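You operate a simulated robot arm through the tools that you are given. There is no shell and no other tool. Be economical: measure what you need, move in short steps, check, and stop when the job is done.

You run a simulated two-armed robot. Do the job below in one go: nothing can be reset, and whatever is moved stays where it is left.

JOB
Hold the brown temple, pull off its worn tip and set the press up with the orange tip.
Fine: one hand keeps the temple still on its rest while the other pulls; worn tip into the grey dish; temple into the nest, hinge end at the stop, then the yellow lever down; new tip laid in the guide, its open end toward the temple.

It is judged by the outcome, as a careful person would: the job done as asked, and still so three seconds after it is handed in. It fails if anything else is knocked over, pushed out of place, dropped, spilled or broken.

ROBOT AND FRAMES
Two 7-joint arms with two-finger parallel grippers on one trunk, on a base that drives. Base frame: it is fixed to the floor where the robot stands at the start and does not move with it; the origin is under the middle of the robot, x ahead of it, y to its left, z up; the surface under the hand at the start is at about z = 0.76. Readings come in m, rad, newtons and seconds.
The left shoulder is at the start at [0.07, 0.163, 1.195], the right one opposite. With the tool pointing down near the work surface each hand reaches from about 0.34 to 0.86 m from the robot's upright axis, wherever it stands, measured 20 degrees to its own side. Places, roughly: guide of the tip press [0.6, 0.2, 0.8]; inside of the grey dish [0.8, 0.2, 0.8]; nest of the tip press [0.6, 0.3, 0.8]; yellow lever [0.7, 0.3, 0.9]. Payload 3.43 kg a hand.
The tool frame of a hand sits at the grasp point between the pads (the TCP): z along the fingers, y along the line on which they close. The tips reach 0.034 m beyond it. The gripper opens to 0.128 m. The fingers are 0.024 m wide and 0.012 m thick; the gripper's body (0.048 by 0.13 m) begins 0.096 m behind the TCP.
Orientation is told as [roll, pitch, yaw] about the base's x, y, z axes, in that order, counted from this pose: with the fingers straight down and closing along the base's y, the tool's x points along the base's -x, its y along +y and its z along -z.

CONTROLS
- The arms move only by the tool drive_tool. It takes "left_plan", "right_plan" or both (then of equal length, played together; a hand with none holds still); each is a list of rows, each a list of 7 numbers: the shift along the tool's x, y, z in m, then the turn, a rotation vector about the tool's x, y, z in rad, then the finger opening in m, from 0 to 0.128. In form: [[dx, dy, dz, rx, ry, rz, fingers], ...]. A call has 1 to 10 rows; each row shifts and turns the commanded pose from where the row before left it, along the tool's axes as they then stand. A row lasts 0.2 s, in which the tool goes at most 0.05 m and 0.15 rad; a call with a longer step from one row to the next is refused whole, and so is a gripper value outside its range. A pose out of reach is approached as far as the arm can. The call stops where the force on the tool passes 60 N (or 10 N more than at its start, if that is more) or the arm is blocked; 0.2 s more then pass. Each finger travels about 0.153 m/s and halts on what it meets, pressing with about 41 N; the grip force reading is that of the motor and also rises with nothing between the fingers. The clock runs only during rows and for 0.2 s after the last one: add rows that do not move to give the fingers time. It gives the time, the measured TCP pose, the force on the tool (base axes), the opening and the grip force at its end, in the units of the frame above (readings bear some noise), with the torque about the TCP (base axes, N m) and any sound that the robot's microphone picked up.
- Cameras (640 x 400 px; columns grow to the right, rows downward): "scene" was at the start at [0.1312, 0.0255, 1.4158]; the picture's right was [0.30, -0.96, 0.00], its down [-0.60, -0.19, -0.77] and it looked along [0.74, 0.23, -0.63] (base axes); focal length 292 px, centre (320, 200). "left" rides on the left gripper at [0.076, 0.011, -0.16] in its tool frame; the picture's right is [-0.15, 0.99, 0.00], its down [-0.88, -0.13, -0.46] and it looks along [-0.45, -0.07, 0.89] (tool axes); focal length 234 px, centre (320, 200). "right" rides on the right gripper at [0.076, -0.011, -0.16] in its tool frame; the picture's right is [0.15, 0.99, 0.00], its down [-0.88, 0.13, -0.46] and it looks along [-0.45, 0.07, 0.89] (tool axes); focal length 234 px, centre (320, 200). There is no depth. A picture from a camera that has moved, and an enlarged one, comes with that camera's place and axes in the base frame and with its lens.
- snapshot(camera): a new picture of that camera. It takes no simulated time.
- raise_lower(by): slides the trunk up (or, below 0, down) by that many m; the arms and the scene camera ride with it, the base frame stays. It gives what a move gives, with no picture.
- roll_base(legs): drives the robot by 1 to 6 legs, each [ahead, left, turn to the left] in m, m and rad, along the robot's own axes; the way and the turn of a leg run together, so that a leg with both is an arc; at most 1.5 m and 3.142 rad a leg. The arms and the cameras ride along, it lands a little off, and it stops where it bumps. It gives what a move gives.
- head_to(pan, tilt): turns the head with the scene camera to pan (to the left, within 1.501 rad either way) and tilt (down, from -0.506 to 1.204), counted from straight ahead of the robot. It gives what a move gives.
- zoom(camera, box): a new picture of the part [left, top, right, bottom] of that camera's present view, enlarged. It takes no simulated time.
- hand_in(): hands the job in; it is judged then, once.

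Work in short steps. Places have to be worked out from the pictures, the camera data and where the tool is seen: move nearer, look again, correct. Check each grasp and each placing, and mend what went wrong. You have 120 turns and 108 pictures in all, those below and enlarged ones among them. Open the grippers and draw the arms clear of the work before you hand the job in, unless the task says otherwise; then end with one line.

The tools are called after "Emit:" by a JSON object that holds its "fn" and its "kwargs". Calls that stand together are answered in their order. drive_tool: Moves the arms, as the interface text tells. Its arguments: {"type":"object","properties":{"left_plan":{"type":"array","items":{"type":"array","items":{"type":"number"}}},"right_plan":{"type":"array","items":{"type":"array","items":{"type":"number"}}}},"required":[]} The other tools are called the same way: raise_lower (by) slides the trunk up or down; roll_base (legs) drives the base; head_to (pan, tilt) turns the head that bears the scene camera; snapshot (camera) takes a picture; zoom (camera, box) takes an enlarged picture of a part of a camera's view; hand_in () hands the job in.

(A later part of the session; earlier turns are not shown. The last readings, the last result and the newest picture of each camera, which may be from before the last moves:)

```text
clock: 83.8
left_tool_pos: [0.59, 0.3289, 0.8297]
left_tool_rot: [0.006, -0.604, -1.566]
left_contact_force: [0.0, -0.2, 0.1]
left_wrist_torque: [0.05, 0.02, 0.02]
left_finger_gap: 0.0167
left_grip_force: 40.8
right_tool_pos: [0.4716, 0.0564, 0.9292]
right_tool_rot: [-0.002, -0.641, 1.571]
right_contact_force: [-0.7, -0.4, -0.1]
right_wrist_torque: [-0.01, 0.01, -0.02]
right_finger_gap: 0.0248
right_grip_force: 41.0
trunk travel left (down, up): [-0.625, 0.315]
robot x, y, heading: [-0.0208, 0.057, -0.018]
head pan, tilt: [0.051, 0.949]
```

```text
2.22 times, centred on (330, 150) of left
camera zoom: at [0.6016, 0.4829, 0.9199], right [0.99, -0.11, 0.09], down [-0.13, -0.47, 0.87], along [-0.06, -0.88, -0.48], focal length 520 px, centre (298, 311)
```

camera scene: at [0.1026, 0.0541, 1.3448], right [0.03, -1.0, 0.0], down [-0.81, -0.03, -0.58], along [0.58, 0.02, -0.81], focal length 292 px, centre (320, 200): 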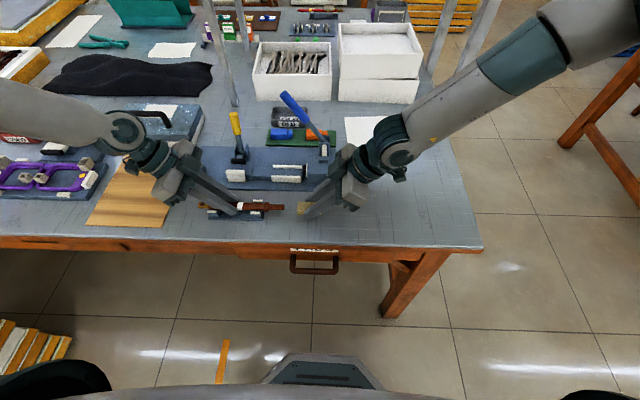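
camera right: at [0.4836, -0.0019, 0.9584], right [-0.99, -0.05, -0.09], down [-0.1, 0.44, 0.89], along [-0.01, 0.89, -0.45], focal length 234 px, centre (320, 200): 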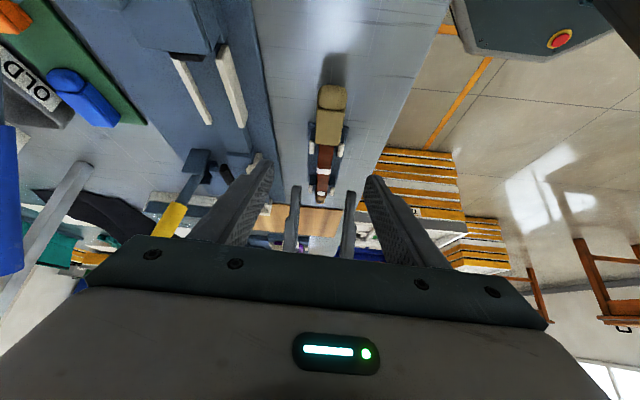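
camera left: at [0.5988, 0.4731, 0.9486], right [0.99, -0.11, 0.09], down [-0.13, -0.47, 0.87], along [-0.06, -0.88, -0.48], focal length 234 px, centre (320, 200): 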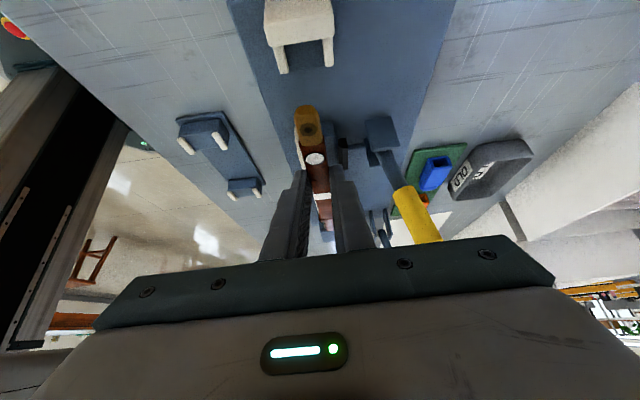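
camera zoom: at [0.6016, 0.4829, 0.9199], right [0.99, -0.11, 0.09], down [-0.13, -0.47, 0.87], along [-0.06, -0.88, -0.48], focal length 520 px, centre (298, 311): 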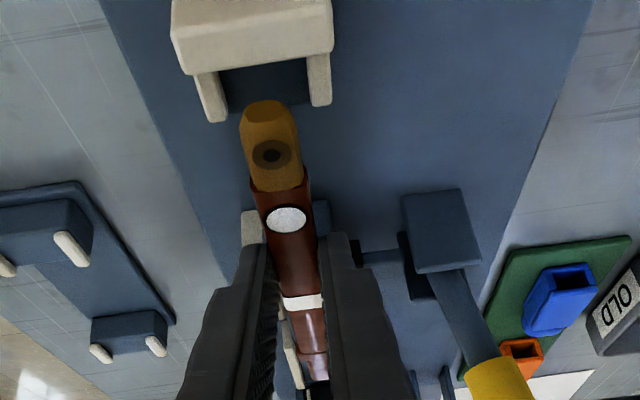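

Hinge end is 1–6 mm short of the stop and centred between the prongs. I descend 7 mm, reading force.

Emit:
{"fn": "drive_tool", "kwargs": {"left_plan": [[0.002, 0, 0.0029, 0, 0, 0, 0.005], [0.002, 0, 0.0029, 0, 0, 0, 0.005], [0, 0, 0, 0, 0, 0, 0.005]]}}

Emit:
{"fn": "zoom", "kwargs": {"camera": "scene", "box": [180, 110, 300, 205]}}

```text
clock: 84.6
left_tool_pos: [0.5906, 0.3298, 0.8237]
left_tool_rot: [0.003, -0.604, -1.566]
left_contact_force: [0.0, -0.4, -0.5]
left_wrist_torque: [0.02, 0.0, -0.03]
left_finger_gap: 0.0167
left_grip_force: 40.7
right_tool_pos: [0.4715, 0.0555, 0.9278]
right_tool_rot: [0.0, -0.641, 1.57]
right_contact_force: [0.4, -0.6, 0.8]
right_wrist_torque: [-0.02, 0.0, -0.01]
right_finger_gap: 0.0248
right_grip_force: 41.5
trunk travel left (down, up): [-0.625, 0.315]
robot x, y, heading: [-0.0171, 0.0525, -0.02]
head pan, tilt: [0.051, 0.949]
```

```text
4.21 times, centred on (240, 158) of scene
camera zoom: at [0.1028, 0.0543, 1.3448], right [0.03, -1.0, 0.0], down [-0.81, -0.03, -0.58], along [0.58, 0.02, -0.81], focal length 1231 px, centre (657, 379)
```

zoom: 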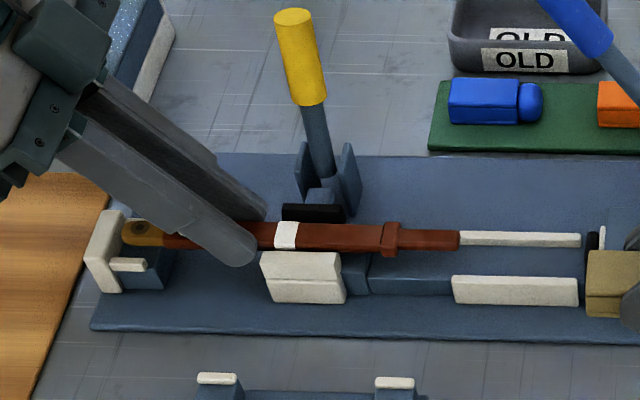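

No contact yet. Creep +y by 3.5 mm and check force.

Emit:
{"fn": "drive_tool", "kwargs": {"left_plan": [[0.001, 0, -0.0007, 0, 0, 0, 0.005], [0.001, 0, -0.0007, 0, 0, 0, 0.005], [0.001, 0, -0.0007, 0, 0, 0, 0.005], [0, 0, 0, 0, 0, 0, 0.005]]}}

Emit:
{"fn": "zoom", "kwargs": {"camera": "scene", "box": [190, 120, 260, 175]}}

Emit:
{"fn": "zoom", "kwargs": {"camera": "left", "box": [250, 50, 410, 230]}}

```text
clock: 85.6
left_tool_pos: [0.5886, 0.3334, 0.8231]
left_tool_rot: [0.004, -0.603, -1.566]
left_contact_force: [0.8, 0.0, 0.4]
left_wrist_torque: [-0.04, -0.02, 0.05]
left_finger_gap: 0.0169
left_grip_force: 41.0
right_tool_pos: [0.4719, 0.0551, 0.9288]
right_tool_rot: [0.0, -0.641, 1.571]
right_contact_force: [-0.6, 0.0, -0.3]
right_wrist_torque: [0.0, 0.0, 0.01]
right_finger_gap: 0.0251
right_grip_force: 41.3
trunk travel left (down, up): [-0.625, 0.315]
robot x, y, heading: [-0.0197, 0.0526, -0.017]
head pan, tilt: [0.051, 0.949]
```

```text
7.27 times, centred on (225, 148) of scene
camera zoom: at [0.1029, 0.0541, 1.3448], right [0.03, -1.0, 0.0], down [-0.81, -0.03, -0.58], along [0.58, 0.02, -0.81], focal length 2126 px, centre (1011, 582)
```

zoom: 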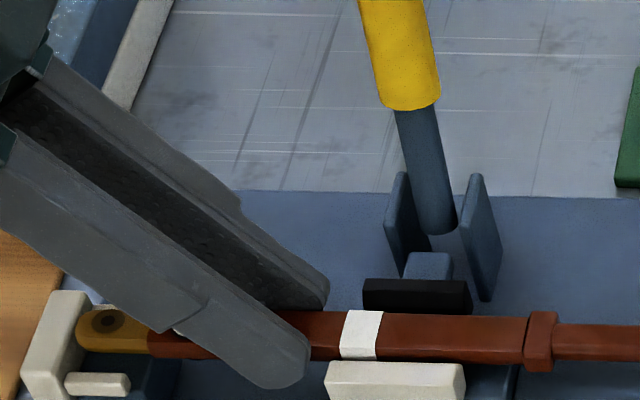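

```text
2.22 times, centred on (330, 140) of left
camera zoom: at [0.6015, 0.486, 0.9134], right [0.99, -0.11, 0.09], down [-0.13, -0.47, 0.87], along [-0.06, -0.88, -0.48], focal length 520 px, centre (298, 333)
```

zoom: 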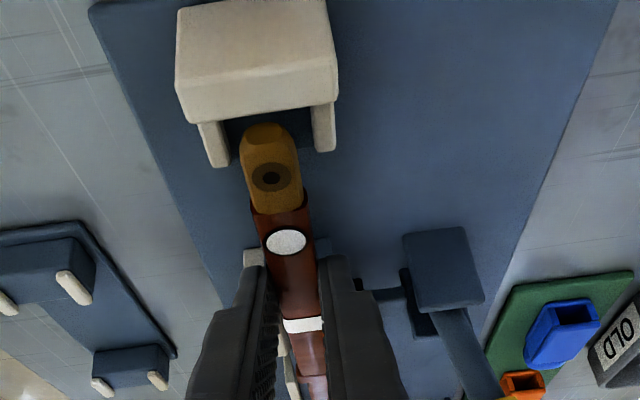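

Hinge end enters between prongs, finger clears the jaw by ~5 mm. Push +y 2 mm more then lower 5 mm onto the seat.

Emit:
{"fn": "drive_tool", "kwargs": {"left_plan": [[0.0016, 0, -0.0011, 0, 0, 0, 0.005], [0.0014, 0, 0.002, 0, 0, 0, 0.005], [0.0014, 0, 0.0021, 0, 0, 0, 0.005], [0, 0, 0, 0, 0, 0, 0.005]]}}

Emit:
{"fn": "zoom", "kwargs": {"camera": "left", "box": [250, 50, 410, 230]}}

```text
clock: 86.6
left_tool_pos: [0.5913, 0.3345, 0.8184]
left_tool_rot: [0.004, -0.604, -1.565]
left_contact_force: [3.7, -0.6, -0.8]
left_wrist_torque: [0.04, -0.13, 0.15]
left_finger_gap: 0.0167
left_grip_force: 40.8
right_tool_pos: [0.4709, 0.0559, 0.928]
right_tool_rot: [-0.001, -0.641, 1.57]
right_contact_force: [0.7, 0.2, -0.1]
right_wrist_torque: [-0.01, 0.0, -0.01]
right_finger_gap: 0.025
right_grip_force: 40.4
trunk travel left (down, up): [-0.625, 0.315]
robot x, y, heading: [-0.0216, 0.0551, -0.017]
head pan, tilt: [0.051, 0.949]
```

```text
2.22 times, centred on (330, 140) of left
camera zoom: at [0.602, 0.4885, 0.9078], right [0.99, -0.11, 0.09], down [-0.13, -0.47, 0.87], along [-0.06, -0.88, -0.48], focal length 520 px, centre (298, 333)
```

zoom: 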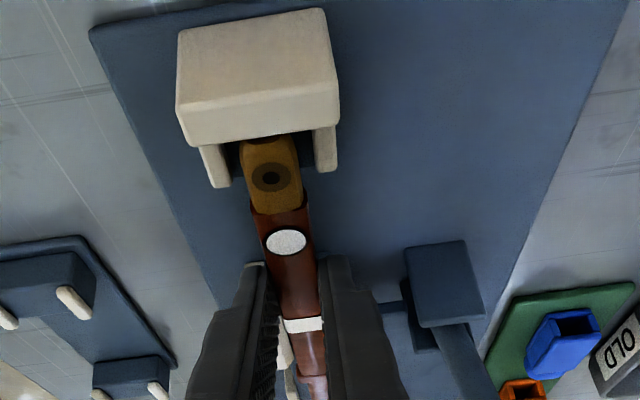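

A light +x force (3.7 N): temple brushing the jaw. Shift +x 1.5 mm and lower a further 3 mm.

Emit:
{"fn": "drive_tool", "kwargs": {"left_plan": [[0, 0.0015, 0, 0, 0, 0, 0.005], [0.0009, 0, 0.0012, 0, 0, 0, 0.005], [0.0009, 0, 0.0012, 0, 0, 0, 0.005], [0, 0, 0, 0, 0, 0, 0.005]]}}

Emit:
{"fn": "zoom", "kwargs": {"camera": "scene", "box": [190, 120, 260, 175]}}

```text
clock: 87.6
left_tool_pos: [0.59, 0.3354, 0.8172]
left_tool_rot: [0.005, -0.601, -1.565]
left_contact_force: [4.0, 0.3, -0.3]
left_wrist_torque: [-0.02, -0.07, 0.12]
left_finger_gap: 0.017
left_grip_force: 40.9
right_tool_pos: [0.4707, 0.0563, 0.9282]
right_tool_rot: [-0.002, -0.64, 1.57]
right_contact_force: [0.0, -0.2, 0.9]
right_wrist_torque: [0.02, 0.01, -0.02]
right_finger_gap: 0.0251
right_grip_force: 41.2
trunk travel left (down, up): [-0.625, 0.315]
robot x, y, heading: [-0.0195, 0.0545, -0.013]
head pan, tilt: [0.051, 0.949]
```

```text
7.27 times, centred on (225, 148) of scene
camera zoom: at [0.1033, 0.0543, 1.3447], right [0.03, -1.0, 0.0], down [-0.81, -0.03, -0.58], along [0.58, 0.02, -0.81], focal length 2126 px, centre (1011, 582)
```

zoom: 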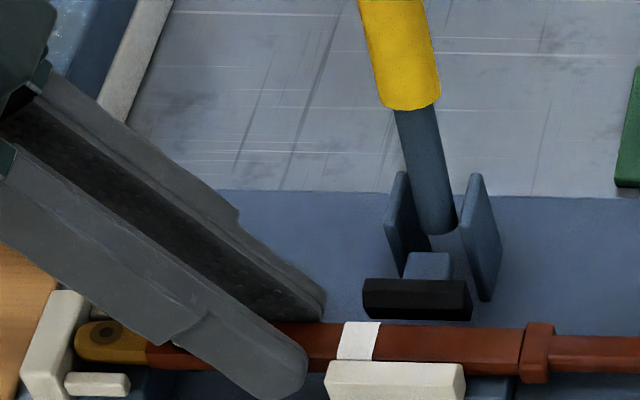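

Still no vertical contact; lower another 3 mm, watching Fz.

Emit:
{"fn": "drive_tool", "kwargs": {"left_plan": [[0.0009, 0.0005, 0.0012, 0, 0, 0, 0.005], [0.0009, 0, 0.0012, 0, 0, 0, 0.005], [0, 0, 0, 0, 0, 0, 0.005]]}}

Emit:
{"fn": "zoom", "kwargs": {"camera": "left", "box": [250, 50, 410, 230]}}

```text
clock: 88.4
left_tool_pos: [0.5903, 0.3347, 0.8171]
left_tool_rot: [0.007, -0.603, -1.567]
left_contact_force: [6.6, 1.5, 0.4]
left_wrist_torque: [-0.01, -0.13, 0.25]
left_finger_gap: 0.0166
left_grip_force: 40.8
left hand out of reach, approached as far as the arm can: row 1
right_tool_pos: [0.4723, 0.0562, 0.9271]
right_tool_rot: [0.001, -0.641, 1.569]
right_contact_force: [0.3, 0.2, -0.2]
right_wrist_torque: [0.02, -0.03, 0.0]
right_finger_gap: 0.0252
right_grip_force: 40.9
trunk travel left (down, up): [-0.625, 0.315]
robot x, y, heading: [-0.018, 0.0527, -0.018]
head pan, tilt: [0.051, 0.949]
```

```text
2.22 times, centred on (330, 140) of left
camera zoom: at [0.6011, 0.4882, 0.9068], right [0.99, -0.11, 0.09], down [-0.13, -0.47, 0.87], along [-0.06, -0.88, -0.48], focal length 520 px, centre (298, 333)
```

zoom: 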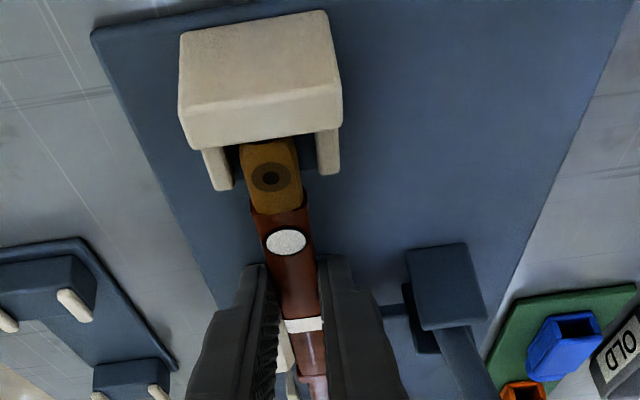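

The left is at its reach limit; I use the trunk to lower by 3 mm instead and read Fz.

Emit:
{"fn": "raise_lower", "kwargs": {"by": -0.003}}

Emit:
{"fn": "zoom", "kwargs": {"camera": "scene", "box": [190, 120, 280, 185]}}

```text
clock: 88.9
left_tool_pos: [0.5901, 0.3345, 0.8159]
left_tool_rot: [0.009, -0.602, -1.567]
left_contact_force: [7.4, 4.3, 16.7]
left_wrist_torque: [-0.79, -0.16, 0.22]
left_finger_gap: 0.017
left_grip_force: 40.9
right_tool_pos: [0.47, 0.0562, 0.9262]
right_tool_rot: [-0.001, -0.64, 1.571]
right_contact_force: [-0.2, 0.4, 0.1]
right_wrist_torque: [0.02, -0.02, 0.01]
right_finger_gap: 0.0249
right_grip_force: 40.9
trunk travel left (down, up): [-0.622, 0.318]
robot x, y, heading: [-0.0206, 0.0543, -0.016]
head pan, tilt: [0.051, 0.949]
```

```text
6.15 times, centred on (235, 152) of scene
camera zoom: at [0.102, 0.0543, 1.3421], right [0.03, -1.0, 0.0], down [-0.81, -0.03, -0.58], along [0.58, 0.02, -0.81], focal length 1799 px, centre (843, 492)
```

zoom: 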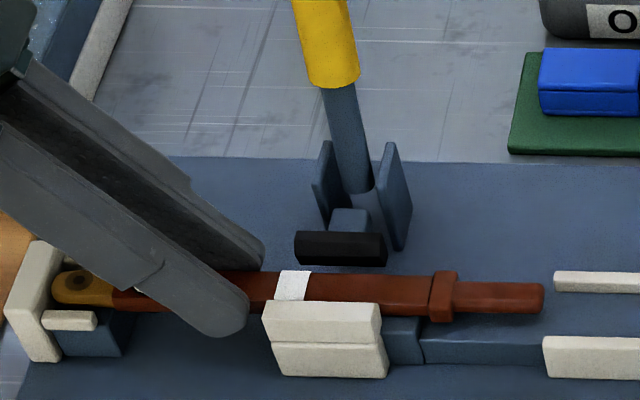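

Seated (Fz 17 N). Hinge end appears at the stop; I verify by nudging +y 2.5 mm and reading Fy.

Emit:
{"fn": "raise_lower", "kwargs": {"by": 0.002}}

Emit:
{"fn": "drive_tool", "kwargs": {"left_plan": [[0.001, 0, -0.0007, 0, 0, 0, 0.005], [0.001, 0, -0.0007, 0, 0, 0, 0.005], [0, 0, 0, 0, 0, 0, 0.005]]}}

```text
clock: 89.5
left_tool_pos: [0.5899, 0.3341, 0.8181]
left_tool_rot: [0.006, -0.603, -1.565]
left_contact_force: [10.0, 1.7, 9.6]
left_wrist_torque: [-0.55, -0.27, 0.34]
left_finger_gap: 0.0169
left_grip_force: 41.4
right_tool_pos: [0.4711, 0.0559, 0.9278]
right_tool_rot: [0.0, -0.641, 1.569]
right_contact_force: [-0.3, -0.6, 0.1]
right_wrist_torque: [-0.02, -0.01, 0.0]
right_finger_gap: 0.025
right_grip_force: 41.5
trunk travel left (down, up): [-0.624, 0.316]
robot x, y, heading: [-0.0185, 0.0529, -0.015]
head pan, tilt: [0.051, 0.949]
```

```text
clock: 90.3
left_tool_pos: [0.5886, 0.3355, 0.8179]
left_tool_rot: [0.006, -0.6, -1.565]
left_contact_force: [12.1, -6.9, 5.0]
left_wrist_torque: [-0.45, -0.28, 0.43]
left_finger_gap: 0.0167
left_grip_force: 40.8
right_tool_pos: [0.4719, 0.0551, 0.9265]
right_tool_rot: [0.0, -0.643, 1.57]
right_contact_force: [0.1, -0.5, -0.4]
right_wrist_torque: [0.0, 0.02, 0.01]
right_finger_gap: 0.025
right_grip_force: 40.6
trunk travel left (down, up): [-0.624, 0.316]
robot x, y, heading: [-0.0173, 0.0509, -0.018]
head pan, tilt: [0.051, 0.949]
```

Fy swings to −7 N. Push 2 mm more to discriminate stop from friction.

Emit:
{"fn": "drive_tool", "kwargs": {"left_plan": [[0.001, 0, -0.0007, 0, 0, 0, 0.005], [0.001, 0, -0.0007, 0, 0, 0, 0.005], [0, 0, 0, 0, 0, 0, 0.005]]}}

Emit:
{"fn": "zoom", "kwargs": {"camera": "scene", "box": [190, 130, 230, 170]}}

Emit:
{"fn": "zoom", "kwargs": {"camera": "left", "box": [280, 80, 350, 160]}}

```text
clock: 91.1
left_tool_pos: [0.5902, 0.3358, 0.817]
left_tool_rot: [0.006, -0.598, -1.569]
left_contact_force: [8.9, -22.1, 2.5]
left_wrist_torque: [-1.1, -0.21, 0.41]
left_finger_gap: 0.017
left_grip_force: 41.1
right_tool_pos: [0.4712, 0.0533, 0.9268]
right_tool_rot: [-0.001, -0.644, 1.57]
right_contact_force: [0.1, -0.2, -0.1]
right_wrist_torque: [0.01, -0.03, 0.0]
right_finger_gap: 0.025
right_grip_force: 40.7
trunk travel left (down, up): [-0.624, 0.316]
robot x, y, heading: [-0.0172, 0.0502, -0.025]
head pan, tilt: [0.051, 0.949]
```

```text
10.00 times, centred on (210, 150) of scene
camera zoom: at [0.1034, 0.0512, 1.3437], right [0.03, -1.0, 0.0], down [-0.81, -0.02, -0.58], along [0.58, 0.02, -0.81], focal length 2923 px, centre (1420, 700)
```

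zoom: 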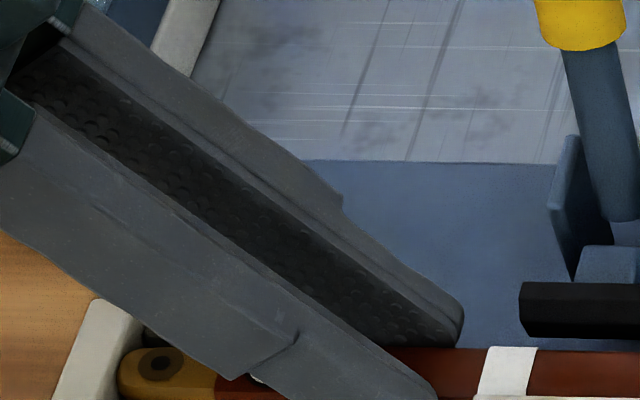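

```text
5.00 times, centred on (315, 120) of left
camera zoom: at [0.6015, 0.4899, 0.9065], right [0.99, -0.12, 0.09], down [-0.13, -0.47, 0.87], along [-0.06, -0.87, -0.48], focal length 1171 px, centre (345, 600)
```

zoom: 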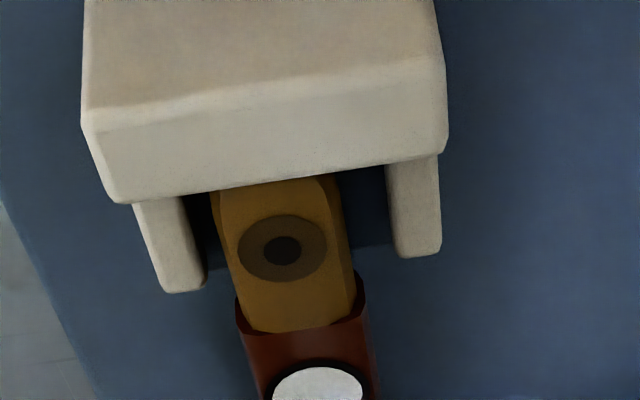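

Firm stop contact (−22 N). Relax the push, then open the fingers to release the temple.

Emit:
{"fn": "drive_tool", "kwargs": {"left_plan": [[-0.0014, 0.001, 0.001, 0, 0, 0, 0.005], [0, 0, 0, 0, 0, 0, 0.005], [0, 0, 0, 0, 0, 0, 0.035], [0, 0, 0, 0, 0, 0, 0.035]]}}

Emit:
{"fn": "zoom", "kwargs": {"camera": "scene", "box": [190, 120, 280, 185]}}

```text
clock: 92.1
left_tool_pos: [0.5893, 0.3401, 0.8163]
left_tool_rot: [0.004, -0.599, -1.565]
left_contact_force: [0.0, 0.6, 0.3]
left_wrist_torque: [0.02, 0.0, -0.01]
left_finger_gap: 0.0351
left_grip_force: 0.0
right_tool_pos: [0.4715, 0.0556, 0.9284]
right_tool_rot: [0.0, -0.64, 1.571]
right_contact_force: [0.4, 0.1, 0.2]
right_wrist_torque: [0.04, -0.01, 0.01]
right_finger_gap: 0.0248
right_grip_force: 40.9
trunk travel left (down, up): [-0.624, 0.316]
robot x, y, heading: [-0.018, 0.0514, -0.02]
head pan, tilt: [0.051, 0.949]
```

```text
6.15 times, centred on (235, 152) of scene
camera zoom: at [0.1028, 0.0536, 1.3438], right [0.03, -1.0, 0.0], down [-0.81, -0.03, -0.58], along [0.58, 0.02, -0.81], focal length 1799 px, centre (843, 492)
```

zoom: 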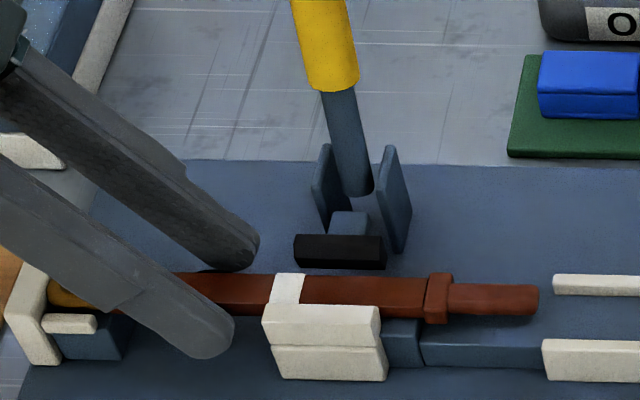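

Released; temple seated behind the jaw with hinge at the stop. Raise the left hand clear and look at the lever mechanism.

Emit:
{"fn": "drive_tool", "kwargs": {"left_plan": [[-0.017, 0, -0.025, 0, 0, 0, 0.035], [-0.017, 0, -0.025, 0, 0, 0, 0.035], [-0.023, 0, -0.033, 0, 0, 0, 0.035], [-0.023, 0, -0.033, 0, 0, 0, 0.035], [0.03, 0, -0.02, 0, 0, 0, 0.035]]}}

Emit:
{"fn": "zoom", "kwargs": {"camera": "left", "box": [240, 40, 520, 250]}}

Emit:
{"fn": "zoom", "kwargs": {"camera": "scene", "box": [190, 90, 290, 180]}}

```text
clock: 93.3
left_tool_pos: [0.5875, 0.3761, 0.9567]
left_tool_rot: [0.005, -0.604, -1.566]
left_contact_force: [0.0, 0.3, 0.0]
left_wrist_torque: [-0.08, 0.0, 0.03]
left_finger_gap: 0.0346
left_grip_force: 0.0
right_tool_pos: [0.4715, 0.0579, 0.9263]
right_tool_rot: [-0.002, -0.638, 1.571]
right_contact_force: [-1.0, -0.1, -1.1]
right_wrist_torque: [-0.03, 0.0, -0.01]
right_finger_gap: 0.025
right_grip_force: 41.0
trunk travel left (down, up): [-0.624, 0.316]
robot x, y, heading: [-0.019, 0.0574, -0.019]
head pan, tilt: [0.051, 0.949]
```

```text
1.90 times, centred on (380, 145) of left
camera zoom: at [0.5976, 0.5295, 1.0462], right [0.99, -0.11, 0.09], down [-0.13, -0.47, 0.87], along [-0.06, -0.88, -0.48], focal length 446 px, centre (206, 305)
```

zoom: 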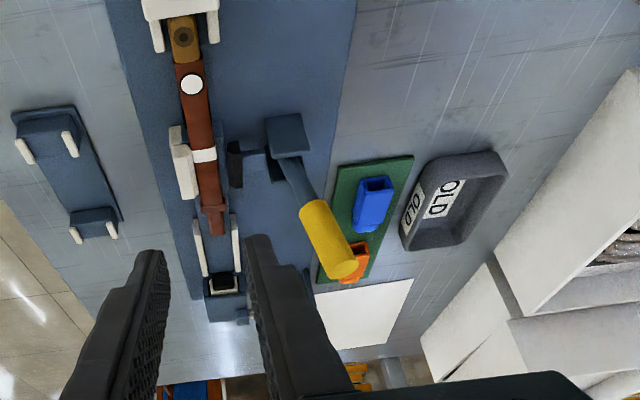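

```text
4.44 times, centred on (240, 135) of scene
camera zoom: at [0.1026, 0.0568, 1.3438], right [0.03, -1.0, 0.0], down [-0.81, -0.03, -0.58], along [0.58, 0.02, -0.81], focal length 1299 px, centre (676, 489)
```

zoom: 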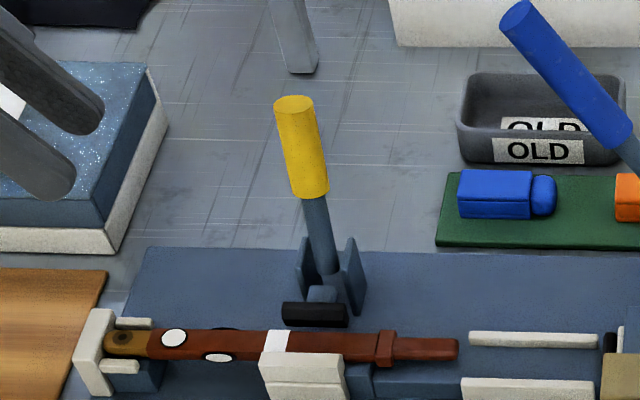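

The handle tops out at about (0.673, 0.284, 0.895), pivot near (0.632, 0.28, 0.80), leaning away (+x); pressing it down/away should push the pad toward the jaw. I raise the trunk 0.1 and drive 0.12 forward for reach.

Emit:
{"fn": "raise_lower", "kwargs": {"by": 0.1}}

Emit:
{"fn": "roll_base", "kwargs": {"legs": [[0.12, 0, 0.018]]}}

Emit:
{"fn": "head_to", "kwargs": {"pan": 0.05, "tilt": 0.95}}

Emit:
{"fn": "snapshot", "kwargs": {"camera": "scene"}}

```text
clock: 94.6
left_tool_pos: [0.587, 0.3736, 1.0579]
left_tool_rot: [0.006, -0.602, -1.567]
left_contact_force: [0.6, -0.9, -0.3]
left_wrist_torque: [0.0, 0.0, 0.01]
left_finger_gap: 0.0348
left_grip_force: 0.1
right_tool_pos: [0.4716, 0.0568, 1.0266]
right_tool_rot: [0.0, -0.639, 1.566]
right_contact_force: [0.0, 0.0, -0.4]
right_wrist_torque: [0.0, 0.02, 0.01]
right_finger_gap: 0.025
right_grip_force: 41.1
trunk travel left (down, up): [-0.724, 0.216]
robot x, y, heading: [-0.0206, 0.0528, -0.017]
head pan, tilt: [0.051, 0.949]
```

```text
clock: 95.8
left_tool_pos: [0.7007, 0.3828, 1.0574]
left_tool_rot: [0.007, -0.601, -1.55]
left_contact_force: [0.8, 0.4, 0.2]
left_wrist_torque: [0.02, 0.02, -0.02]
left_finger_gap: 0.0349
left_grip_force: 0.0
right_tool_pos: [0.5909, 0.063, 1.0294]
right_tool_rot: [-0.002, -0.641, 1.589]
right_contact_force: [0.1, 0.5, 0.4]
right_wrist_torque: [0.0, 0.0, 0.02]
right_finger_gap: 0.0252
right_grip_force: 40.8
trunk travel left (down, up): [-0.724, 0.216]
robot x, y, heading: [0.099, 0.0499, -0.001]
head pan, tilt: [0.051, 0.949]
```

```text
clock: 96.4
left_tool_pos: [0.7021, 0.383, 1.0564]
left_tool_rot: [0.004, -0.601, -1.548]
left_contact_force: [0.2, -0.7, 0.8]
left_wrist_torque: [-0.01, -0.01, 0.01]
left_finger_gap: 0.0348
left_grip_force: 0.1
right_tool_pos: [0.5912, 0.0627, 1.028]
right_tool_rot: [0.001, -0.641, 1.586]
right_contact_force: [0.4, -0.4, 0.2]
right_wrist_torque: [0.01, -0.02, 0.0]
right_finger_gap: 0.0252
right_grip_force: 40.8
trunk travel left (down, up): [-0.724, 0.216]
robot x, y, heading: [0.1002, 0.0538, 0.004]
head pan, tilt: [0.051, 0.949]
```

```text
46 pictures are left
camera scene: at [0.2234, 0.0553, 1.4438], right [0.05, -1.0, 0.0], down [-0.81, -0.04, -0.58], along [0.58, 0.03, -0.81], focal length 292 px, centre (320, 200)
```

scene: 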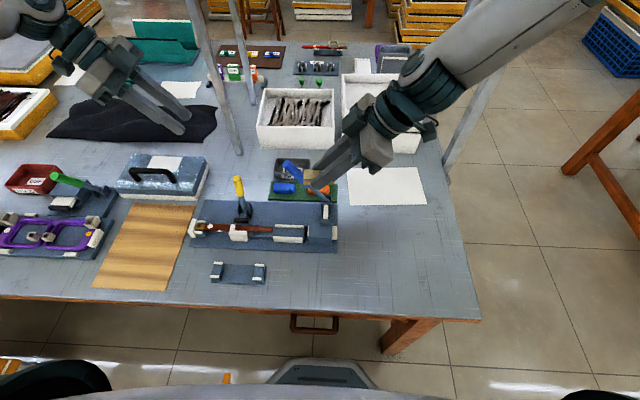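

Now place the closed left fingertips just on the near (-x) side of the yellow handle, at z≈0.87.

Emit:
{"fn": "drive_tool", "kwargs": {"left_plan": [[-0.0077, -0.0175, 0.0284, 0, 0, 0, 0.0], [-0.0077, -0.0175, 0.0284, 0, 0, 0, 0.0], [-0.0077, -0.0175, 0.0284, 0, 0, 0, 0.0], [-0.0077, -0.0175, 0.0284, 0, 0, 0, 0.0], [0.011, 0, 0.016, 0, 0, 0, 0.0], [0.011, 0, 0.016, 0, 0, 0, 0.0], [0, 0, 0, 0, 0, 0, 0.0]]}}

Emit:
{"fn": "zoom", "kwargs": {"camera": "scene", "box": [170, 140, 350, 260]}}

```text
clock: 98.0
left_tool_pos: [0.6329, 0.2913, 0.9421]
left_tool_rot: [0.006, -0.602, -1.548]
left_contact_force: [-0.2, 0.0, 0.0]
left_wrist_torque: [-0.01, 0.0, -0.01]
left_finger_gap: 0.0
left_grip_force: 32.9
right_tool_pos: [0.5912, 0.0628, 1.0277]
right_tool_rot: [-0.002, -0.64, 1.587]
right_contact_force: [-0.9, 0.6, -1.0]
right_wrist_torque: [0.0, -0.03, -0.03]
right_finger_gap: 0.0252
right_grip_force: 40.9
trunk travel left (down, up): [-0.724, 0.216]
robot x, y, heading: [0.098, 0.0512, -0.0]
head pan, tilt: [0.051, 0.949]
```

```text
3.33 times, centred on (260, 200) of scene
camera zoom: at [0.2227, 0.0554, 1.4439], right [0.05, -1.0, 0.0], down [-0.81, -0.04, -0.58], along [0.58, 0.03, -0.81], focal length 974 px, centre (520, 200)
```

zoom: 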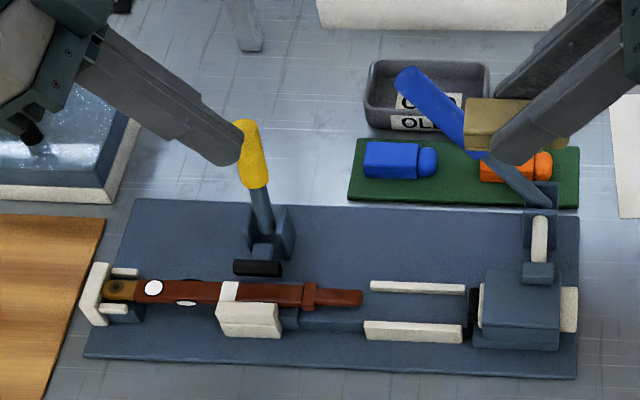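

Descend another 5.5 cm beside the handle.

Emit:
{"fn": "drive_tool", "kwargs": {"left_plan": [[0.0156, 0, 0.0226, 0, 0, 0, 0.0], [0.0156, 0, 0.0226, 0, 0, 0, 0.0], [0, 0, 0, 0, 0, 0, 0.0]]}}

Emit:
{"fn": "zoom", "kwargs": {"camera": "scene", "box": [170, 140, 350, 260]}}

```text
clock: 98.8
left_tool_pos: [0.6333, 0.2928, 0.8865]
left_tool_rot: [0.005, -0.599, -1.549]
left_contact_force: [0.4, -0.1, 0.1]
left_wrist_torque: [0.0, 0.02, -0.02]
left_finger_gap: 0.0
left_grip_force: 32.9
right_tool_pos: [0.5905, 0.0634, 1.0277]
right_tool_rot: [-0.002, -0.641, 1.588]
right_contact_force: [-0.7, 0.4, 0.3]
right_wrist_torque: [0.02, -0.01, 0.04]
right_finger_gap: 0.025
right_grip_force: 41.0
trunk travel left (down, up): [-0.724, 0.216]
robot x, y, heading: [0.0967, 0.0529, -0.003]
head pan, tilt: [0.051, 0.949]
```

```text
3.33 times, centred on (260, 200) of scene
camera zoom: at [0.2225, 0.056, 1.4439], right [0.05, -1.0, 0.0], down [-0.81, -0.04, -0.58], along [0.58, 0.03, -0.81], focal length 974 px, centre (520, 200)
```

zoom: 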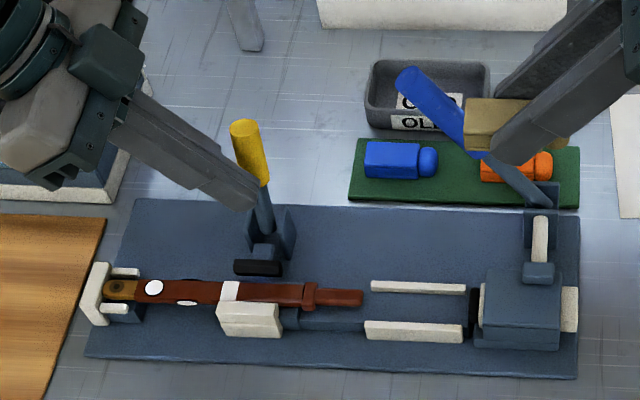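

Fingers stand in front of the handle. Push +x 4 cm gently.

Emit:
{"fn": "drive_tool", "kwargs": {"left_plan": [[0, 0.01, 0, 0, 0, 0, 0.0], [0, 0.01, 0, 0, 0, 0, 0.0], [0, 0.01, 0, 0, 0, 0, 0.0], [0.002, 0.01, 0.002, 0, 0, 0, 0.0], [0, 0, 0, 0, 0, 0, 0.0]]}}

Emit:
{"fn": "zoom", "kwargs": {"camera": "scene", "box": [170, 140, 350, 260]}}

```text
clock: 100.0
left_tool_pos: [0.6671, 0.2955, 0.8974]
left_tool_rot: [0.008, -0.6, -1.549]
left_contact_force: [0.2, 0.0, -0.1]
left_wrist_torque: [-0.03, 0.05, 0.02]
left_finger_gap: 0.0001
left_grip_force: 33.2
left hand out of reach, approached as far as the arm can: row 2, 3, 4
right_tool_pos: [0.5905, 0.0642, 1.0285]
right_tool_rot: [-0.003, -0.639, 1.587]
right_contact_force: [-0.6, 0.7, 0.2]
right_wrist_torque: [-0.02, 0.01, 0.04]
right_finger_gap: 0.025
right_grip_force: 40.6
trunk travel left (down, up): [-0.724, 0.216]
robot x, y, heading: [0.1018, 0.0521, -0.002]
head pan, tilt: [0.051, 0.949]
```

```text
3.33 times, centred on (260, 200) of scene
camera zoom: at [0.2231, 0.0553, 1.4438], right [0.05, -1.0, 0.0], down [-0.81, -0.04, -0.58], along [0.58, 0.03, -0.81], focal length 974 px, centre (520, 200)
```

zoom: 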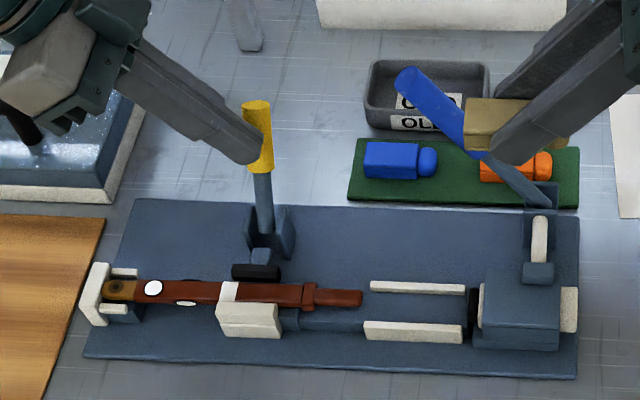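

The handle swings freely away and the pad advances toward the temple — right direction. Left is reach-limited, so raise it 0.1 and lower the trunk 0.1.

Emit:
{"fn": "drive_tool", "kwargs": {"left_plan": [[-0.019, -0.01, -0.0275, 0, 0, 0, 0.0], [-0.019, 0, -0.0275, 0, 0, 0, 0.0], [-0.019, 0, -0.0275, 0, 0, 0, 0.0], [0, 0, 0, 0, 0, 0, 0.0]]}}

Emit:
{"fn": "raise_lower", "kwargs": {"by": -0.1}}

```text
clock: 101.0
left_tool_pos: [0.6574, 0.2974, 0.9978]
left_tool_rot: [0.005, -0.602, -1.549]
left_contact_force: [-0.2, 0.2, 0.1]
left_wrist_torque: [-0.02, -0.02, -0.03]
left_finger_gap: 0.0001
left_grip_force: 33.0
right_tool_pos: [0.5915, 0.0631, 1.0272]
right_tool_rot: [0.0, -0.639, 1.587]
right_contact_force: [-0.3, 0.9, 0.0]
right_wrist_torque: [-0.05, -0.04, -0.02]
right_finger_gap: 0.0253
right_grip_force: 40.9
trunk travel left (down, up): [-0.724, 0.216]
robot x, y, heading: [0.0996, 0.0513, 0.002]
head pan, tilt: [0.051, 0.949]
```

```text
clock: 102.4
left_tool_pos: [0.6569, 0.2974, 0.8977]
left_tool_rot: [0.005, -0.602, -1.551]
left_contact_force: [-0.3, 0.5, 0.5]
left_wrist_torque: [-0.03, 0.04, 0.0]
left_finger_gap: 0.0
left_grip_force: 32.9
right_tool_pos: [0.5912, 0.0628, 0.9273]
right_tool_rot: [-0.003, -0.642, 1.585]
right_contact_force: [0.1, 0.0, -1.0]
right_wrist_torque: [-0.01, -0.01, 0.02]
right_finger_gap: 0.0251
right_grip_force: 41.4
trunk travel left (down, up): [-0.624, 0.316]
robot x, y, heading: [0.1007, 0.0537, -0.0]
head pan, tilt: [0.051, 0.949]
```

Push again: forward then increasingly downward.

Emit:
{"fn": "drive_tool", "kwargs": {"left_plan": [[0, 0.012, 0, 0, 0, 0, 0.0], [0, 0.012, 0, 0, 0, 0, 0.0], [0.0034, 0.012, 0.005, 0, 0, 0, 0.0], [0.0034, 0.012, 0.005, 0, 0, 0, 0.0], [0.0045, 0.01, 0.0066, 0, 0, 0, 0.0], [0.0045, 0.008, 0.0066, 0, 0, 0, 0.0], [0, 0, 0, 0, 0, 0, 0.0]]}}

Emit:
{"fn": "zoom", "kwargs": {"camera": "scene", "box": [170, 140, 350, 260]}}

```text
clock: 104.0
left_tool_pos: [0.7231, 0.297, 0.8714]
left_tool_rot: [0.012, -0.601, -1.549]
left_contact_force: [-8.1, 4.4, 8.6]
left_wrist_torque: [-0.02, 0.2, -0.05]
left_finger_gap: 0.0
left_grip_force: 32.9
right_tool_pos: [0.589, 0.0638, 0.9273]
right_tool_rot: [-0.004, -0.642, 1.59]
right_contact_force: [0.0, 0.0, 0.0]
right_wrist_torque: [-0.04, 0.02, -0.01]
right_finger_gap: 0.0251
right_grip_force: 41.0
trunk travel left (down, up): [-0.624, 0.316]
robot x, y, heading: [0.0983, 0.0537, -0.003]
head pan, tilt: [0.051, 0.949]
```

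```text
3.33 times, centred on (260, 200) of scene
camera zoom: at [0.2204, 0.0555, 1.3441], right [0.05, -1.0, 0.0], down [-0.81, -0.04, -0.58], along [0.58, 0.03, -0.81], focal length 974 px, centre (520, 200)
```

zoom: 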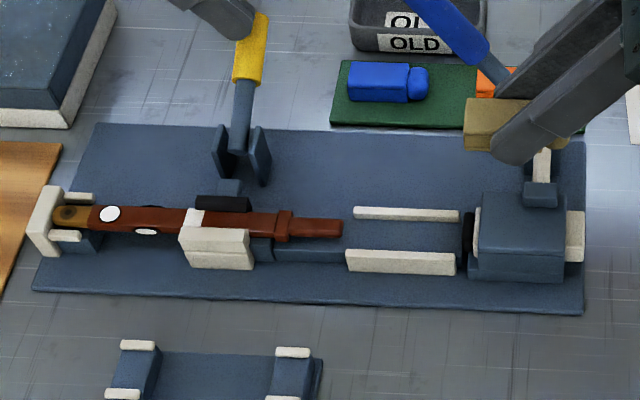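

Pad is meeting the temple and the handle is well over. Press further down ~25 mm.

Emit:
{"fn": "drive_tool", "kwargs": {"left_plan": [[0.0034, 0.004, 0.005, 0, 0, 0, 0.0], [0.0034, 0.003, 0.005, 0, 0, 0, 0.0], [0.0034, 0.002, 0.005, 0, 0, 0, 0.0], [0.0034, 0.0, 0.005, 0, 0, 0, 0.0], [0, 0, 0, 0, 0, 0, 0.0]]}}

Emit:
{"fn": "zoom", "kwargs": {"camera": "scene", "box": [170, 120, 350, 240]}}

```text
clock: 104.9
left_tool_pos: [0.7287, 0.2998, 0.8598]
left_tool_rot: [0.02, -0.611, -1.557]
left_contact_force: [-28.3, 9.9, 44.4]
left_wrist_torque: [-0.27, 0.43, -0.27]
left_finger_gap: 0.0001
left_grip_force: 32.7
right_tool_pos: [0.5871, 0.0661, 0.9315]
right_tool_rot: [-0.008, -0.64, 1.594]
right_contact_force: [0.3, -0.5, 0.1]
right_wrist_torque: [0.0, -0.01, 0.01]
right_finger_gap: 0.0252
right_grip_force: 41.3
trunk travel left (down, up): [-0.624, 0.316]
robot x, y, heading: [0.0994, 0.0524, 0.003]
head pan, tilt: [0.051, 0.949]
stopped in row 4 (left hand): the force on the tool passed its limit at 72 N (the readings are from after the stop); the commanded pose is now the measured one
```

```text
3.33 times, centred on (260, 180) of scene
camera zoom: at [0.2161, 0.0564, 1.3446], right [0.05, -1.0, 0.0], down [-0.81, -0.04, -0.59], along [0.59, 0.03, -0.81], focal length 974 px, centre (520, 267)
```

zoom: 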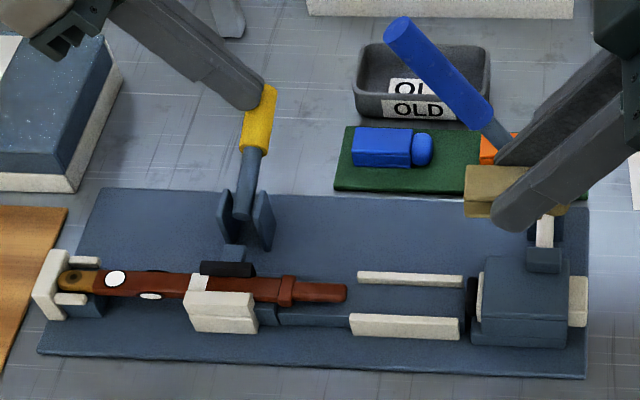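

Force rose to the limit with the pad clamped on the temple. I back off and see whether the lever stays.

Emit:
{"fn": "drive_tool", "kwargs": {"left_plan": [[-0.009, -0.006, -0.013, 0, 0, 0, 0.0], [-0.017, -0.01, -0.025, 0, 0, 0, 0.0], [-0.017, 0, -0.025, 0, 0, 0, 0.0], [0, 0, 0, 0, 0, 0, 0.0], [0, 0, 0, 0, 0, 0, 0.0]]}}

Emit:
{"fn": "zoom", "kwargs": {"camera": "scene", "box": [200, 130, 320, 220]}}

Emit:
{"fn": "snapshot", "kwargs": {"camera": "left"}}

```text
clock: 106.1
left_tool_pos: [0.7193, 0.2966, 0.9315]
left_tool_rot: [0.016, -0.606, -1.553]
left_contact_force: [0.2, -0.2, 0.6]
left_wrist_torque: [0.01, 0.02, 0.07]
left_finger_gap: 0.0
left_grip_force: 33.6
right_tool_pos: [0.5916, 0.0638, 0.9281]
right_tool_rot: [-0.002, -0.64, 1.589]
right_contact_force: [-0.5, 1.5, -0.7]
right_wrist_torque: [0.03, 0.0, 0.03]
right_finger_gap: 0.0252
right_grip_force: 40.7
trunk travel left (down, up): [-0.624, 0.316]
robot x, y, heading: [0.1045, 0.0529, -0.001]
head pan, tilt: [0.051, 0.949]
```

```text
4.44 times, centred on (260, 175) of scene
camera zoom: at [0.2229, 0.0552, 1.3438], right [0.05, -1.0, 0.0], down [-0.81, -0.04, -0.58], along [0.58, 0.03, -0.81], focal length 1299 px, centre (587, 311)
```

zoom: 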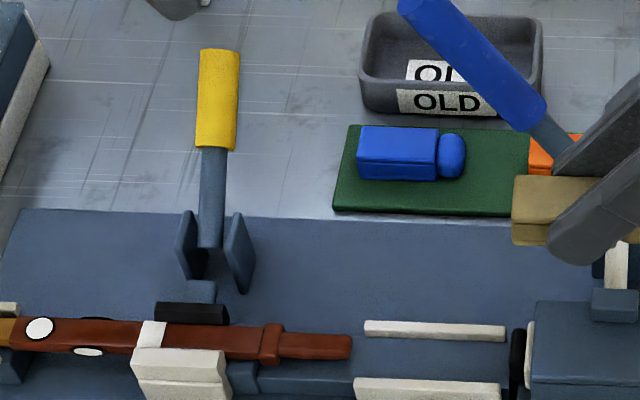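

```text
39 pictures are left
camera left: at [0.7267, 0.4504, 1.0195], right [0.99, -0.09, 0.1], down [-0.13, -0.47, 0.87], along [-0.04, -0.88, -0.48], focal length 234 px, centre (320, 200)
```

left: 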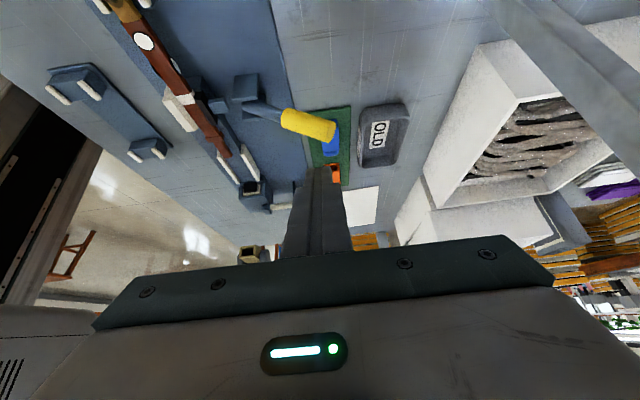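

Lever stays down (end at ≈(0.733, 0.279, 0.855), at its stop, pad pressing the temple). Next: worn tip to the dish, centre ≈(0.82, 0.173). Raise trunk 0.1, move left hand away, right hand forward over the blue lever.

Emit:
{"fn": "raise_lower", "kwargs": {"by": 0.1}}

Emit:
{"fn": "drive_tool", "kwargs": {"left_plan": [[0.03, -0.02, -0.02, 0, 0, 0, 0.0], [0.03, -0.02, -0.02, 0, 0, 0, 0.0], [0.03, -0.02, -0.02, 0, 0, 0, 0.0], [0.03, -0.02, -0.02, 0, 0, 0, 0.0], [0, 0, 0, 0, 0, 0, 0.0], [0, 0, 0, 0, 0, 0, 0.0]], "right_plan": [[0, 0, 0, 0, 0, 0, 0.01], [0, -0.045, 0, 0, 0, 0, 0.01], [0, -0.045, 0, 0, 0, 0, 0.01], [0, -0.045, 0, 0, 0, 0, 0.01], [0, -0.045, 0, 0, 0, 0, 0.01], [0, -0.045, 0, 0, 0, 0, 0.01]]}}

```text
clock: 107.4
left_tool_pos: [0.7207, 0.2981, 1.0297]
left_tool_rot: [0.015, -0.606, -1.553]
left_contact_force: [-0.2, -0.5, -0.4]
left_wrist_torque: [-0.04, 0.02, 0.03]
left_finger_gap: 0.0
left_grip_force: 33.5
right_tool_pos: [0.5913, 0.0651, 1.0268]
right_tool_rot: [0.001, -0.639, 1.587]
right_contact_force: [0.5, -0.3, 0.2]
right_wrist_torque: [0.0, -0.01, -0.01]
right_finger_gap: 0.0249
right_grip_force: 41.6
trunk travel left (down, up): [-0.724, 0.216]
robot x, y, heading: [0.0991, 0.0478, -0.003]
head pan, tilt: [0.051, 0.949]
```

```text
clock: 108.8
left_tool_pos: [0.6361, 0.4366, 1.026]
left_tool_rot: [0.015, -0.605, -1.551]
left_contact_force: [-0.3, -0.5, 0.6]
left_wrist_torque: [0.02, 0.01, -0.01]
left_finger_gap: 0.0
left_grip_force: 32.9
right_tool_pos: [0.7577, 0.1477, 1.0223]
right_tool_rot: [-0.009, -0.681, 1.588]
right_contact_force: [0.9, 0.3, 0.0]
right_wrist_torque: [0.0, 0.01, -0.01]
right_finger_gap: 0.0251
right_grip_force: 41.1
right hand out of reach, approached as far as the arm can: row 2, 3, 4, 5, 6
trunk travel left (down, up): [-0.724, 0.216]
robot x, y, heading: [0.1066, 0.0496, -0.002]
head pan, tilt: [0.051, 0.949]
```

Right is .06 short in x. Drive the base 0.06 forward.

Emit:
{"fn": "roll_base", "kwargs": {"legs": [[0.06, 0, 0]]}}

Emit:
{"fn": "snapshot", "kwargs": {"camera": "right"}}

```text
clock: 109.8
left_tool_pos: [0.6903, 0.4343, 1.0286]
left_tool_rot: [0.018, -0.607, -1.554]
left_contact_force: [0.6, -0.6, 0.3]
left_wrist_torque: [0.0, -0.01, -0.02]
left_finger_gap: 0.0
left_grip_force: 33.0
right_tool_pos: [0.8119, 0.1447, 1.0246]
right_tool_rot: [-0.015, -0.68, 1.588]
right_contact_force: [-0.1, 0.1, 1.1]
right_wrist_torque: [0.02, -0.04, -0.03]
right_finger_gap: 0.0251
right_grip_force: 40.8
trunk travel left (down, up): [-0.724, 0.216]
robot x, y, heading: [0.1565, 0.0509, -0.005]
head pan, tilt: [0.051, 0.949]
```

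```text
38 pictures are left
camera right: at [0.824, -0.0134, 1.1001], right [-0.99, -0.12, -0.1], down [-0.14, 0.4, 0.91], along [-0.07, 0.91, -0.41], focal length 234 px, centre (320, 200)
```

right: 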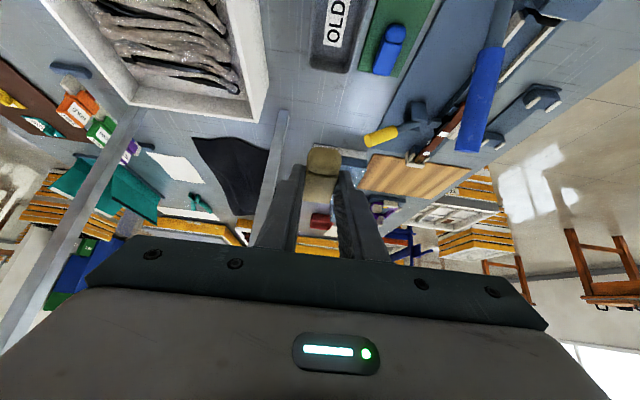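

Right hand is above the dish area. Descend 0.12 and look.

Emit:
{"fn": "drive_tool", "kwargs": {"right_plan": [[0.0175, -0.002, 0.0245, 0, 0, 0, 0.01], [0.0175, -0.002, 0.0245, 0, 0, 0, 0.01], [0.0175, -0.002, 0.0245, 0, 0, 0, 0.01], [0.0175, -0.002, 0.0245, 0, 0, 0, 0.01], [0, 0, 0, 0, 0, 0, 0.01]]}}

Emit:
{"fn": "zoom", "kwargs": {"camera": "scene", "box": [200, 110, 360, 230]}}

Emit:
{"fn": "zoom", "kwargs": {"camera": "right", "box": [220, 20, 420, 250]}}

```text
clock: 111.0
left_tool_pos: [0.6944, 0.4356, 1.0278]
left_tool_rot: [0.015, -0.606, -1.553]
left_contact_force: [-0.4, 0.8, -0.4]
left_wrist_torque: [0.0, -0.03, -0.01]
left_finger_gap: 0.0001
left_grip_force: 33.3
right_tool_pos: [0.8198, 0.1546, 0.9045]
right_tool_rot: [-0.015, -0.684, 1.587]
right_contact_force: [0.4, 0.1, -0.5]
right_wrist_torque: [0.03, 0.0, -0.01]
right_finger_gap: 0.0248
right_grip_force: 41.3
trunk travel left (down, up): [-0.724, 0.216]
robot x, y, heading: [0.1591, 0.0491, 0.002]
head pan, tilt: [0.051, 0.949]
```

```text
3.33 times, centred on (280, 170) of scene
camera zoom: at [0.2804, 0.0555, 1.4438], right [0.05, -1.0, 0.0], down [-0.81, -0.04, -0.58], along [0.58, 0.03, -0.81], focal length 974 px, centre (453, 300)
```

zoom: 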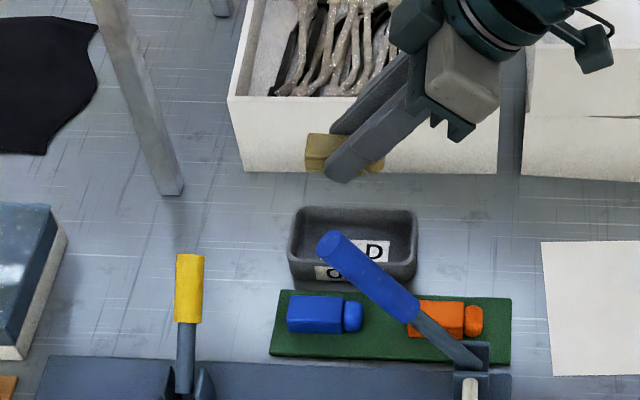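

```text
1.74 times, centred on (320, 135) of right
camera zoom: at [0.8321, -0.0045, 0.979], right [-0.99, -0.12, -0.1], down [-0.14, 0.39, 0.91], along [-0.07, 0.91, -0.41], focal length 407 px, centre (320, 313)
```

zoom: 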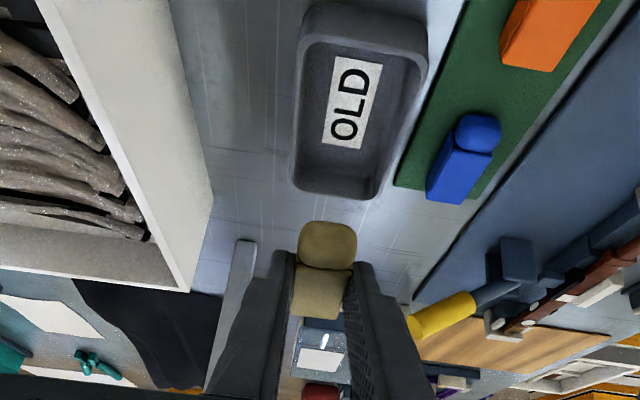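

Fusing views: dish rim z≈0.785, centre ≈(0.816, 0.168). Descend with small corrections to just above the rim.

Emit:
{"fn": "drive_tool", "kwargs": {"right_plan": [[0.0149, 0.001, 0.0167, 0, 0, 0, 0.01], [0.0149, 0.001, 0.0167, 0, 0, 0, 0.01], [0.0149, 0.001, 0.0167, 0, 0, 0, 0.01], [0.007, 0.001, 0.008, 0, 0, 0, 0.01], [0, 0, 0, 0, 0, 0, 0.01]]}}

Emit:
{"fn": "zoom", "kwargs": {"camera": "scene", "box": [230, 130, 350, 220]}}

Emit:
{"fn": "zoom", "kwargs": {"camera": "right", "box": [220, 60, 420, 250]}}

```text
clock: 112.2
left_tool_pos: [0.694, 0.436, 1.0262]
left_tool_rot: [0.015, -0.606, -1.554]
left_contact_force: [0.4, -0.3, -0.2]
left_wrist_torque: [-0.01, -0.01, -0.01]
left_finger_gap: 0.0002
left_grip_force: 32.8
right_tool_pos: [0.8192, 0.149, 0.8261]
right_tool_rot: [-0.015, -0.687, 1.588]
right_contact_force: [-0.8, 0.0, 0.3]
right_wrist_torque: [-0.01, 0.02, 0.0]
right_finger_gap: 0.025
right_grip_force: 41.1
trunk travel left (down, up): [-0.724, 0.216]
robot x, y, heading: [0.1609, 0.0498, -0.001]
head pan, tilt: [0.051, 0.949]
```

```text
4.44 times, centred on (290, 175) of scene
camera zoom: at [0.2801, 0.0555, 1.4438], right [0.05, -1.0, 0.0], down [-0.81, -0.04, -0.58], along [0.58, 0.03, -0.81], focal length 1299 px, centre (453, 311)
```

zoom: 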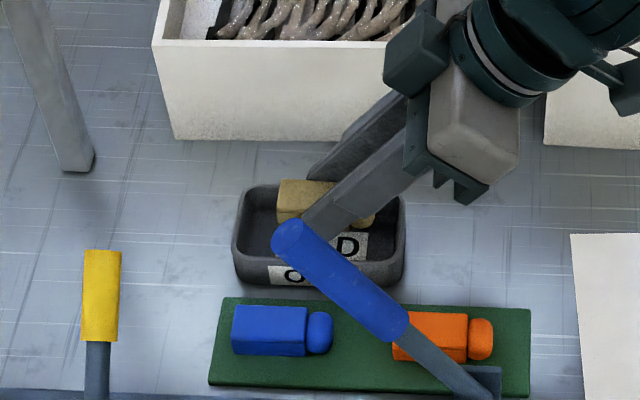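

```text
2.11 times, centred on (320, 155) of right
camera zoom: at [0.8298, -0.0091, 0.8996], right [-0.99, -0.12, -0.1], down [-0.14, 0.39, 0.91], along [-0.07, 0.91, -0.4], focal length 493 px, centre (320, 295)
```

zoom: 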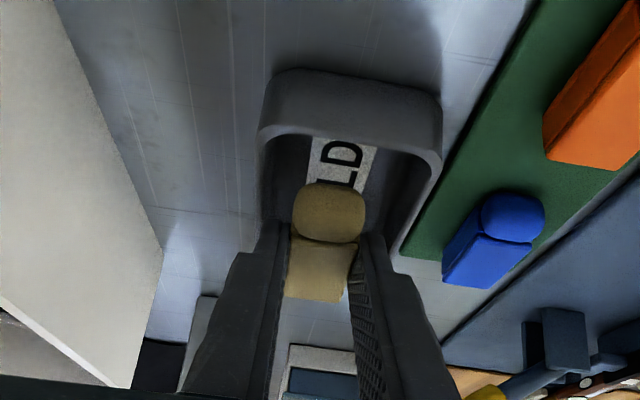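

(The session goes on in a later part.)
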